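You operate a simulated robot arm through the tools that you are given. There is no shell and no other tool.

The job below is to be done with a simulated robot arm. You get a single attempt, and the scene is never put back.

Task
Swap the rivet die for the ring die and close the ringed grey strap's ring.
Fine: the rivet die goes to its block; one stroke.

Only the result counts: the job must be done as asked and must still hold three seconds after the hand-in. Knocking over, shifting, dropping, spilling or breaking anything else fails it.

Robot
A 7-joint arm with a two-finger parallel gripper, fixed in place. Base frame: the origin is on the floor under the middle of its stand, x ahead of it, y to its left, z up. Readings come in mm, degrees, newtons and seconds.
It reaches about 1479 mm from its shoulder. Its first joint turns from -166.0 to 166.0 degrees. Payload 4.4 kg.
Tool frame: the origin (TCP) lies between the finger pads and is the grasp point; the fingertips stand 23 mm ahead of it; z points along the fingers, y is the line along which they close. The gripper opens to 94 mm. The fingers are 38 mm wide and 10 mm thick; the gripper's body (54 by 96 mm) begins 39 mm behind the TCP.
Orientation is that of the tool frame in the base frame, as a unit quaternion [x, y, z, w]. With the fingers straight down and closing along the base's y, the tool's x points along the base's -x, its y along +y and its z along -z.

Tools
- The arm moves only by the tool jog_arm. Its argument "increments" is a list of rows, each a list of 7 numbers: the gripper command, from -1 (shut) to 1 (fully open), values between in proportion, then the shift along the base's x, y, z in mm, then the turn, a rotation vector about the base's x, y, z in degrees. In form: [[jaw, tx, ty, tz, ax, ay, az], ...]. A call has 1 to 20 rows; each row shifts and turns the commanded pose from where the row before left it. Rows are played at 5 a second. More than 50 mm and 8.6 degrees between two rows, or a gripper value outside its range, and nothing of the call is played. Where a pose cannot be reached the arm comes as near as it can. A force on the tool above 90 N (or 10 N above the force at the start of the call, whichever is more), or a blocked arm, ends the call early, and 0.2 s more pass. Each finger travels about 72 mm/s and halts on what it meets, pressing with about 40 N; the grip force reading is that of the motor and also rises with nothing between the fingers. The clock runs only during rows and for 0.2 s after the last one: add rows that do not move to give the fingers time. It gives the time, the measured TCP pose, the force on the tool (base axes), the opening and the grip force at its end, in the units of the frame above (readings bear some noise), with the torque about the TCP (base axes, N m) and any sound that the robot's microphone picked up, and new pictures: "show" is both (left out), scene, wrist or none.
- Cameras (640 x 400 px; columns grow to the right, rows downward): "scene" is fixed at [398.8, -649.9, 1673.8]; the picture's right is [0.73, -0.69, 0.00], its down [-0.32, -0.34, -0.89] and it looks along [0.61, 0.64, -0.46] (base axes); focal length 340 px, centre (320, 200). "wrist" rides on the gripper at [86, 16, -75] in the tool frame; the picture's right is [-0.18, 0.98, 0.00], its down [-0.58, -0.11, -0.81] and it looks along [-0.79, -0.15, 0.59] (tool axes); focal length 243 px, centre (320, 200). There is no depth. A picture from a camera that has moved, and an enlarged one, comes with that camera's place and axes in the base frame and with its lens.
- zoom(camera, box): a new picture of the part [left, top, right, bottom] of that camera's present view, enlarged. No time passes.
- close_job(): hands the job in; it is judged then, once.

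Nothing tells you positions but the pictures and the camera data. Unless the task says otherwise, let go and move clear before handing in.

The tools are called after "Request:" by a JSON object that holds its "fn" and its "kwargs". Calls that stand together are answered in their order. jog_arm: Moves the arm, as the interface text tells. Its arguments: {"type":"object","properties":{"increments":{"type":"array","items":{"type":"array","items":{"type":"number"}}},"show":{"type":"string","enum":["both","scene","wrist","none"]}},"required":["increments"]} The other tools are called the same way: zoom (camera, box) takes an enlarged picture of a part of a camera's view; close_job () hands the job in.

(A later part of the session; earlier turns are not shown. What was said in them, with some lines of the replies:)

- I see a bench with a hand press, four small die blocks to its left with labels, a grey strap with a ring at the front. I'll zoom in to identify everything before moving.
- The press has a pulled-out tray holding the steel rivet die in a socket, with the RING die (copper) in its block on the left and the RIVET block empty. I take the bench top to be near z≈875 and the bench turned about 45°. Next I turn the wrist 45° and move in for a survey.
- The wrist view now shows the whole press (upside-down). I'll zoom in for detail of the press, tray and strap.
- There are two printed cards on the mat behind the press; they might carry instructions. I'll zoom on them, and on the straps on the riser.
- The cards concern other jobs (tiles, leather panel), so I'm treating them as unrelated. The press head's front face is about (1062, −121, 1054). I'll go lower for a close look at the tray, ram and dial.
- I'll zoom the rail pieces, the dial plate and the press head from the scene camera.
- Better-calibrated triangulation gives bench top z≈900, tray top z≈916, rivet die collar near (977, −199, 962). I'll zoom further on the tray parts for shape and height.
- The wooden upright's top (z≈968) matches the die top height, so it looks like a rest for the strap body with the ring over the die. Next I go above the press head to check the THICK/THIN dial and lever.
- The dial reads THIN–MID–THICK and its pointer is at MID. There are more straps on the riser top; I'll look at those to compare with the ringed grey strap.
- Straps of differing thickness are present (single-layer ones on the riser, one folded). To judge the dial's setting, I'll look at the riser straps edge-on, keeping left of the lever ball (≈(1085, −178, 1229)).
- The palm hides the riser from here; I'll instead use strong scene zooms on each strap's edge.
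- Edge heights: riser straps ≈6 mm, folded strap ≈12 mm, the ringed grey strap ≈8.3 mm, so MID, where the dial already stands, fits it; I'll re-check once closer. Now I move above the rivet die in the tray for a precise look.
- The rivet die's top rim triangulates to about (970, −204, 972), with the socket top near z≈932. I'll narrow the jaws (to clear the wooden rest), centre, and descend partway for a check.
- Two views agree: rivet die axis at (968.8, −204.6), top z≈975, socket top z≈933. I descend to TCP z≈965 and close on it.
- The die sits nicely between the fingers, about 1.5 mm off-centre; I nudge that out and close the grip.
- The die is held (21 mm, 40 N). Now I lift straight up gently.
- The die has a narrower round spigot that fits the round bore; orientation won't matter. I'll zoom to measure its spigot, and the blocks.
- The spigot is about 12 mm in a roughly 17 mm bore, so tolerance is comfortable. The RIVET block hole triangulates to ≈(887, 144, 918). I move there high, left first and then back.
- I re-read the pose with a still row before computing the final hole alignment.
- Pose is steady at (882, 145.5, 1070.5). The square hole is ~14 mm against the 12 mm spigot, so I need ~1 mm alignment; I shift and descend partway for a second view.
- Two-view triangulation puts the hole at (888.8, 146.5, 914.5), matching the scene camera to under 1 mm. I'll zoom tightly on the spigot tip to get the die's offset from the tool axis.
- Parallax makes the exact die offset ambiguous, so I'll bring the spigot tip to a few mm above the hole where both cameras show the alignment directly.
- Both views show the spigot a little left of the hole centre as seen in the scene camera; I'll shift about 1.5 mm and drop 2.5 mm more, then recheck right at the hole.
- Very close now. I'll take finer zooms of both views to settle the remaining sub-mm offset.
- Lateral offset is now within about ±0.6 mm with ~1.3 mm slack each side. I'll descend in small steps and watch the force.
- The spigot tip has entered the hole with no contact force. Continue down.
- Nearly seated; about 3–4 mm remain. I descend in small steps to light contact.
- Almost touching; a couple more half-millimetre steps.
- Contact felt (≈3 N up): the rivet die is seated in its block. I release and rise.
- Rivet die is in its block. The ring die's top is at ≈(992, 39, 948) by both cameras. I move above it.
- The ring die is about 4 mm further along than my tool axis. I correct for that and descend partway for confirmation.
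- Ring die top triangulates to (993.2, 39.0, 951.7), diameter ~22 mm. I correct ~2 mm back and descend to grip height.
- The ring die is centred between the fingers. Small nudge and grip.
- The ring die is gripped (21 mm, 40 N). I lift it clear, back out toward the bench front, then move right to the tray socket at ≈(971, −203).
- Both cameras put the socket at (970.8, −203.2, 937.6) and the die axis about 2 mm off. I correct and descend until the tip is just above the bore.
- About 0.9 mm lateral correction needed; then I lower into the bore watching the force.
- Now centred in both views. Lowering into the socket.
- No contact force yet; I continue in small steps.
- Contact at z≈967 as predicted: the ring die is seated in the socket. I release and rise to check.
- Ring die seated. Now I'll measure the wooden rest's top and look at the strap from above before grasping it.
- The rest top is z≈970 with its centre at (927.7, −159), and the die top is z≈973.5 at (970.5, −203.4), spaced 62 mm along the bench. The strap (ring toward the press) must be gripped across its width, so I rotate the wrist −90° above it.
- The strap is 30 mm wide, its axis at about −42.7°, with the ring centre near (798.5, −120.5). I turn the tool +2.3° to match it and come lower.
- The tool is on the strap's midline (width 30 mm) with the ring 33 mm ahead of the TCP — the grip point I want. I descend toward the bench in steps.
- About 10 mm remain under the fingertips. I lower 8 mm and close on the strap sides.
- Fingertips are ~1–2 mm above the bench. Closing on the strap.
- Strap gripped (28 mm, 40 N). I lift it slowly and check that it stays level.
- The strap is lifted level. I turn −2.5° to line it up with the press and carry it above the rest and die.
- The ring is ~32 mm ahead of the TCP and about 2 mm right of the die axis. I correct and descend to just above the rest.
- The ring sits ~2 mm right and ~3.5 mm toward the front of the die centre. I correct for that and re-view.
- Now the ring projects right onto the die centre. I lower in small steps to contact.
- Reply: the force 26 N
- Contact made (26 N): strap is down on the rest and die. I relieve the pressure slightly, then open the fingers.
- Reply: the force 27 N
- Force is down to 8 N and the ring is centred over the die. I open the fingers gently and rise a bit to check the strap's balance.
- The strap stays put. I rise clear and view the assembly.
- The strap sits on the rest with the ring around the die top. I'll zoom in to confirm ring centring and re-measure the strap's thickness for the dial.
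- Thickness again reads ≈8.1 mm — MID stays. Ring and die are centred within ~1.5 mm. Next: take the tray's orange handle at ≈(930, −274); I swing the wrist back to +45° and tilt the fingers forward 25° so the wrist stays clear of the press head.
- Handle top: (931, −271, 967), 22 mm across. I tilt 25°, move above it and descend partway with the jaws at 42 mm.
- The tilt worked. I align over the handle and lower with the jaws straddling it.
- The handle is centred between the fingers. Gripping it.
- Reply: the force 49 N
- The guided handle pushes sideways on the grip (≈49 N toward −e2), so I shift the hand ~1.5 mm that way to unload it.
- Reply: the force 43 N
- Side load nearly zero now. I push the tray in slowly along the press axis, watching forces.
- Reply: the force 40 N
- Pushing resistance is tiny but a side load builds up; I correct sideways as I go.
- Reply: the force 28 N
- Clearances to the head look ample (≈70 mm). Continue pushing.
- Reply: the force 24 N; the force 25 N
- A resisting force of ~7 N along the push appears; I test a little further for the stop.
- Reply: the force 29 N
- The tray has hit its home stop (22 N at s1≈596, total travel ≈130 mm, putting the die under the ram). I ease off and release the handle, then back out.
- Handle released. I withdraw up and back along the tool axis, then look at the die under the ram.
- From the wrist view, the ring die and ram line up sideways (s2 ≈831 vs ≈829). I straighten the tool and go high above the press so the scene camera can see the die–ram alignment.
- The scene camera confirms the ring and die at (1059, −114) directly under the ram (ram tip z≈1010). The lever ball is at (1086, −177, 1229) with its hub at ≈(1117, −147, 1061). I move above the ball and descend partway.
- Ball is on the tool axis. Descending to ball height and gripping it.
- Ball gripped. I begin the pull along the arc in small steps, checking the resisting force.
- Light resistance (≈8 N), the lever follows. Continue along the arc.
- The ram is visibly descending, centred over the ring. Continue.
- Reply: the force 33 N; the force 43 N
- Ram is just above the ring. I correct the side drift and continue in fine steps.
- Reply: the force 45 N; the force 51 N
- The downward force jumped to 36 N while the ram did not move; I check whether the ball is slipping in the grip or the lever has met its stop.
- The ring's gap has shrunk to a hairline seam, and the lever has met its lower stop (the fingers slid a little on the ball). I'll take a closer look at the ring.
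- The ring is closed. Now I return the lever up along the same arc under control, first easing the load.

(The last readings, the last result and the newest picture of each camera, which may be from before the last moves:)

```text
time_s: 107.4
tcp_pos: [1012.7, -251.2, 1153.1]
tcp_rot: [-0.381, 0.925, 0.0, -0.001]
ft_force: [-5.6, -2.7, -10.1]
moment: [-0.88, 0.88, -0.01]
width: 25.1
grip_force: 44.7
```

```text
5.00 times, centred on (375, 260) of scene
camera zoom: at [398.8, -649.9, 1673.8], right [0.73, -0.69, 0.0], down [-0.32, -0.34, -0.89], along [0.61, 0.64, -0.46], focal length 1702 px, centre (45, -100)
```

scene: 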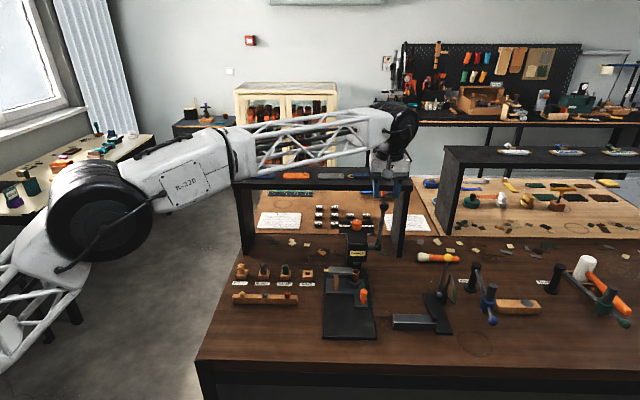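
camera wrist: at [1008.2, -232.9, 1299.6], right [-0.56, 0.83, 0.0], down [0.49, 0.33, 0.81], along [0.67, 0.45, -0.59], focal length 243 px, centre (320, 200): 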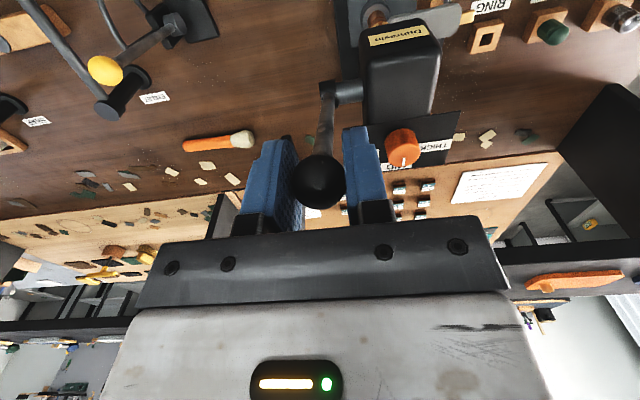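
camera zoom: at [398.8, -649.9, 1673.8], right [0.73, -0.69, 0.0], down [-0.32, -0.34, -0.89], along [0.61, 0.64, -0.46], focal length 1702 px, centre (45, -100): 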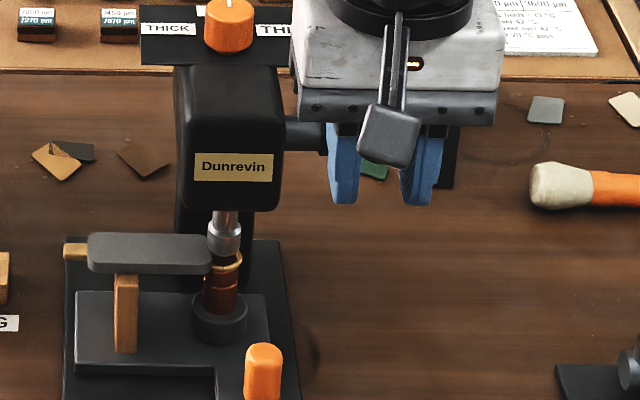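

Request:
{"fn": "jog_arm", "kwargs": {"increments": [[-1, 3.0, 3.0, 6.2, 0, 0, 0], [-1, 3.2, 3.2, 6.0, 0, 0, 0], [-1, 3.3, 3.3, 5.8, 0, 0, 0], [-1, 3.5, 3.5, 5.6, 0, 0, 0], [-1, 3.7, 3.7, 5.4, 0, 0, 0], [-1, 3.8, 3.8, 5.2, 0, 0, 0], [-1, 0, 0, 0, 0, 0, 0]], "show": "none"}}

Request:
{"fn": "zoom", "kwargs": {"camera": "scene", "box": [335, 200, 415, 300]}}

```text
time_s: 109.0
tcp_pos: [1032.8, -229.6, 1187.5]
tcp_rot: [-0.381, 0.925, 0.0, 0.0]
ft_force: [23.3, -27.7, -11.3]
moment: [-0.57, 0.88, -0.21]
width: 25.0
grip_force: 44.7
```

```text
4.00 times, centred on (375, 250) of scene
camera zoom: at [398.8, -649.9, 1673.8], right [0.73, -0.69, 0.0], down [-0.32, -0.34, -0.89], along [0.61, 0.64, -0.46], focal length 1361 px, centre (100, 0)
```

zoom: 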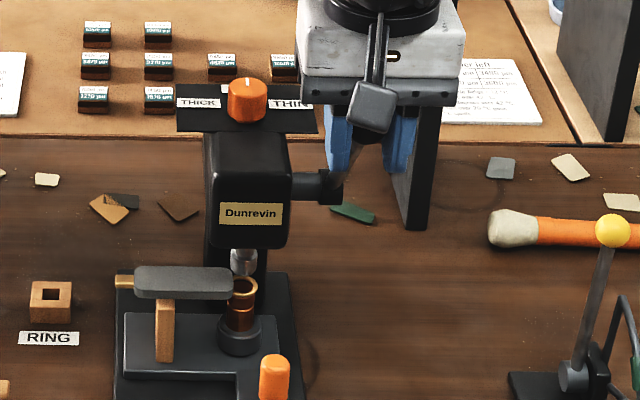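

Ring and strap stay in place as the ram rises. Continue raising the lever.

Request:
{"fn": "jog_arm", "kwargs": {"increments": [[-1, 5.3, 4.5, 6.0, 0, 0, 0], [-1, 5.0, 5.0, 5.7, 0, 0, 0], [-1, 5.2, 5.2, 5.3, 0, 0, 0], [-1, 5.4, 5.4, 4.9, 0, 0, 0], [-1, 5.6, 5.6, 4.4, 0, 0, 0], [-1, 0, 0, 0, 0, 0, 0]], "show": "none"}}

```text
time_s: 110.4
tcp_pos: [1060.5, -204.5, 1214.2]
tcp_rot: [-0.381, 0.925, 0.001, 0.0]
ft_force: [2.9, -11.1, -12.4]
moment: [-0.76, 0.9, -0.05]
width: 25.1
grip_force: 45.2
```

Request:
{"fn": "jog_arm", "kwargs": {"increments": [[-1, 5.8, 5.8, 4.1, 0, 0, 0], [-1, 5.9, 5.9, 3.6, 0, 0, 0], [-1, 6.0, 6.0, 3.2, 0, 0, 0], [-1, 3.0, 3.0, 1.4, 0, 0, 0], [-1, 0, 0, 0, 0, 0, 0]], "show": "none"}}

Request:
{"fn": "zoom", "kwargs": {"camera": "scene", "box": [335, 190, 415, 300]}}

```text
time_s: 111.6
tcp_pos: [1081.2, -184.4, 1228.5]
tcp_rot: [-0.381, 0.924, 0.0, 0.0]
ft_force: [-18.8, 10.6, -6.8]
moment: [-0.54, 0.6, 0.06]
width: 24.8
grip_force: 45.1
```

```text
3.64 times, centred on (375, 245) of scene
camera zoom: at [398.8, -649.9, 1673.8], right [0.73, -0.69, 0.0], down [-0.32, -0.34, -0.89], along [0.61, 0.64, -0.46], focal length 1238 px, centre (120, 36)
```

zoom: 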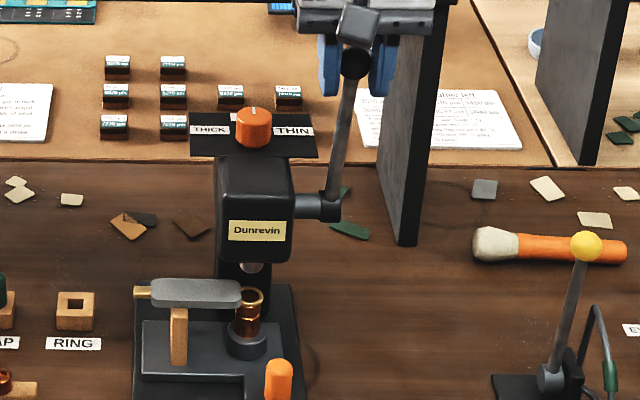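

Nearly back at its start. A last 3 mm up-stroke, then release the ball.

Request:
{"fn": "jog_arm", "kwargs": {"increments": [[-1, 1.5, 1.5, 0.6, 0, 0, 0], [-1, 0, 0, 0, 0, 0, 0], [-0.8, 0, 0, 0, 0, 0, 0], [-0.3, 0, 0, 0, 0, 0, 0], [-0.1, 0, 0, 0, 0, 0, 0], [-0.1, 0, 0, 0, 0, 0, 0]], "show": "wrist"}}

Request:
{"fn": "zoom", "kwargs": {"camera": "scene", "box": [335, 190, 415, 300]}}

```text
time_s: 113.0
tcp_pos: [1082.0, -183.5, 1229.0]
tcp_rot: [-0.381, 0.924, 0.001, 0.0]
ft_force: [0.8, 1.0, 0.2]
moment: [-0.01, -0.03, 0.04]
width: 42.2
grip_force: 0.2
camera wrist: at [1009.5, -231.7, 1302.9], right [-0.56, 0.83, 0.0], down [0.49, 0.33, 0.81], along [0.67, 0.45, -0.59], focal length 243 px, centre (320, 200)
```

wrist: 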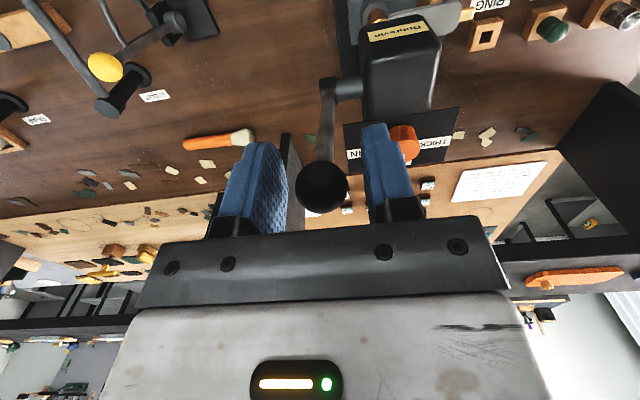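

```text
3.64 times, centred on (375, 245) of scene
camera zoom: at [398.8, -649.9, 1673.8], right [0.73, -0.69, 0.0], down [-0.32, -0.34, -0.89], along [0.61, 0.64, -0.46], focal length 1238 px, centre (120, 36)
```

zoom: 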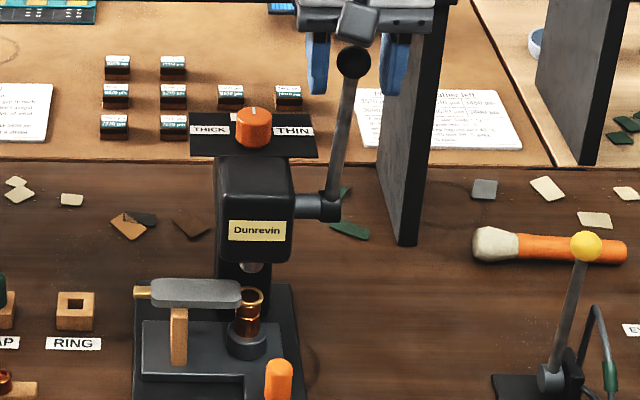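

Lever is back upright and released. I rise clear and inspect the closed ring.

Request:
{"fn": "jog_arm", "kwargs": {"increments": [[-0.1, 0, 0, 20, 0, 0, 0], [-0.1, 0, 0, 35, 0, 0, 0], [-0.1, 0, 0, 45, 0, 0, 0], [-0.1, -20, -20, 30, 0, 0, 0], [-0.1, -30, -30, 0, 0, 0, 0], [-0.1, -30, -30, 0, 0, 0, 0], [-0.1, 0, 0, 0, 0, 0, 0]]}}

Request:
{"fn": "zoom", "kwargs": {"camera": "scene", "box": [340, 262, 372, 286]}}

Request:
{"fn": "zoom", "kwargs": {"camera": "scene", "box": [220, 190, 420, 345]}}

```text
time_s: 114.6
tcp_pos: [1000.5, -264.1, 1358.8]
tcp_rot: [-0.381, 0.924, 0.0, 0.0]
ft_force: [-0.2, 0.3, -0.4]
moment: [0.0, 0.0, 0.01]
width: 42.0
grip_force: 0.0
camera wrist: at [928.1, -313.0, 1433.4], right [-0.56, 0.83, 0.0], down [0.49, 0.33, 0.81], along [0.67, 0.45, -0.59], focal length 243 px, centre (320, 200)
```

scene: 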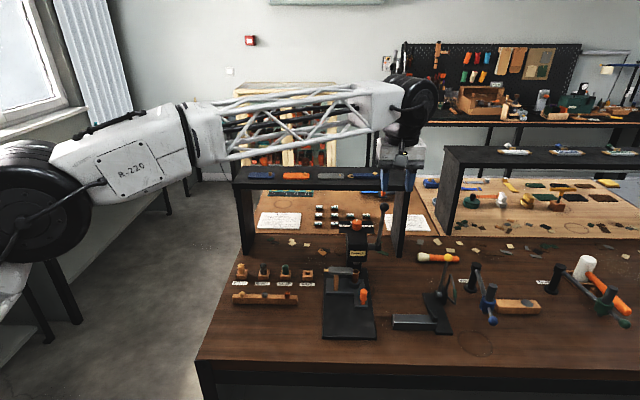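
wrist: 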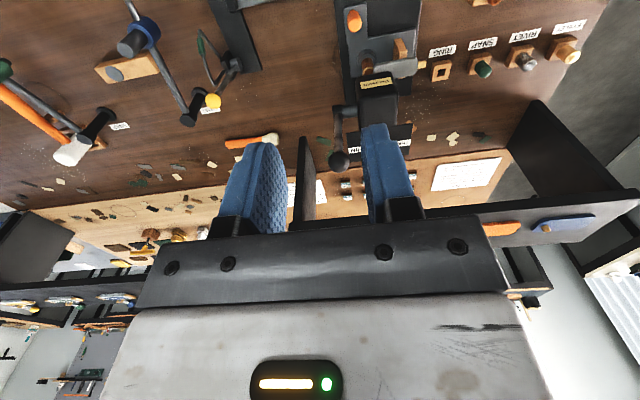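

```text
16.00 times, centred on (356, 274) of scene
camera zoom: at [398.8, -649.9, 1673.8], right [0.73, -0.69, 0.0], down [-0.32, -0.34, -0.89], along [0.61, 0.64, -0.46], focal length 5445 px, centre (-256, -984)
```

zoom: 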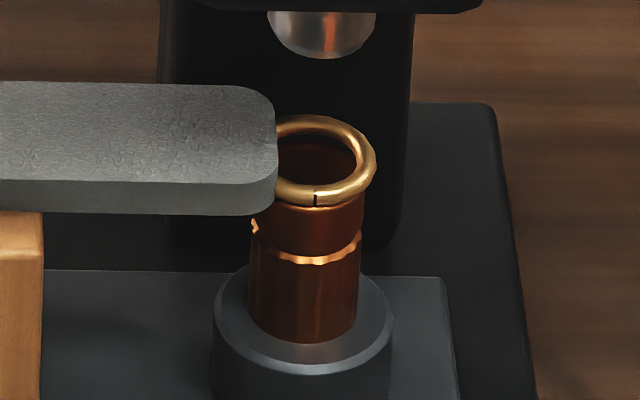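

```text
2.58 times, centred on (320, 268) of scene
camera zoom: at [398.8, -649.9, 1673.8], right [0.73, -0.69, 0.0], down [-0.32, -0.34, -0.89], along [0.61, 0.64, -0.46], focal length 878 px, centre (320, 26)
```

zoom: 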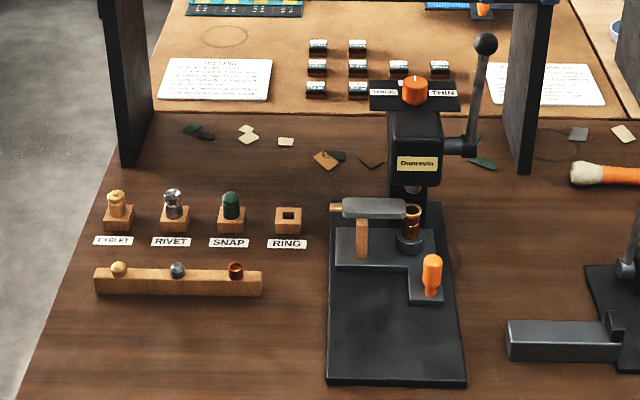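

The ring is a full circle with only a hairline seam. The rivet die stands in its block, the ring die is in the press, and the lever is back up after one stroke. Nothing else has moved and the arm is clear, so I'm handing in.

Request:
{"fn": "close_job", "kwargs": {}}

```text
The job is handed in.
```

The ring on the ringed grey strap is closed, and I've handed the job in. I haven't seen the judge's result.

- **Dies:** the rivet die is seated in its RIVET block, and the ring die is in the tray socket.
- **Strap:** it lies on the wooden rest with its ring over the ring die. I gripped the tray's orange handle to push it home under the ram, and I left the tray in with the strap still on it.
- **Stroke:** I pulled the lever down once to its stop and raised it back up. The last picture shows the ring as a full circle with only a hairline seam.
- **Dial:** I left THICK/THIN at MID. The strap measured about 8 mm, between the single straps (about 6 mm) and the folded one (about 12 mm). Nothing in the scene confirmed that this is what MID is for.
- **Surroundings:** nothing else looked moved in the final pictures, and the arm was clear of the bench when I handed in.
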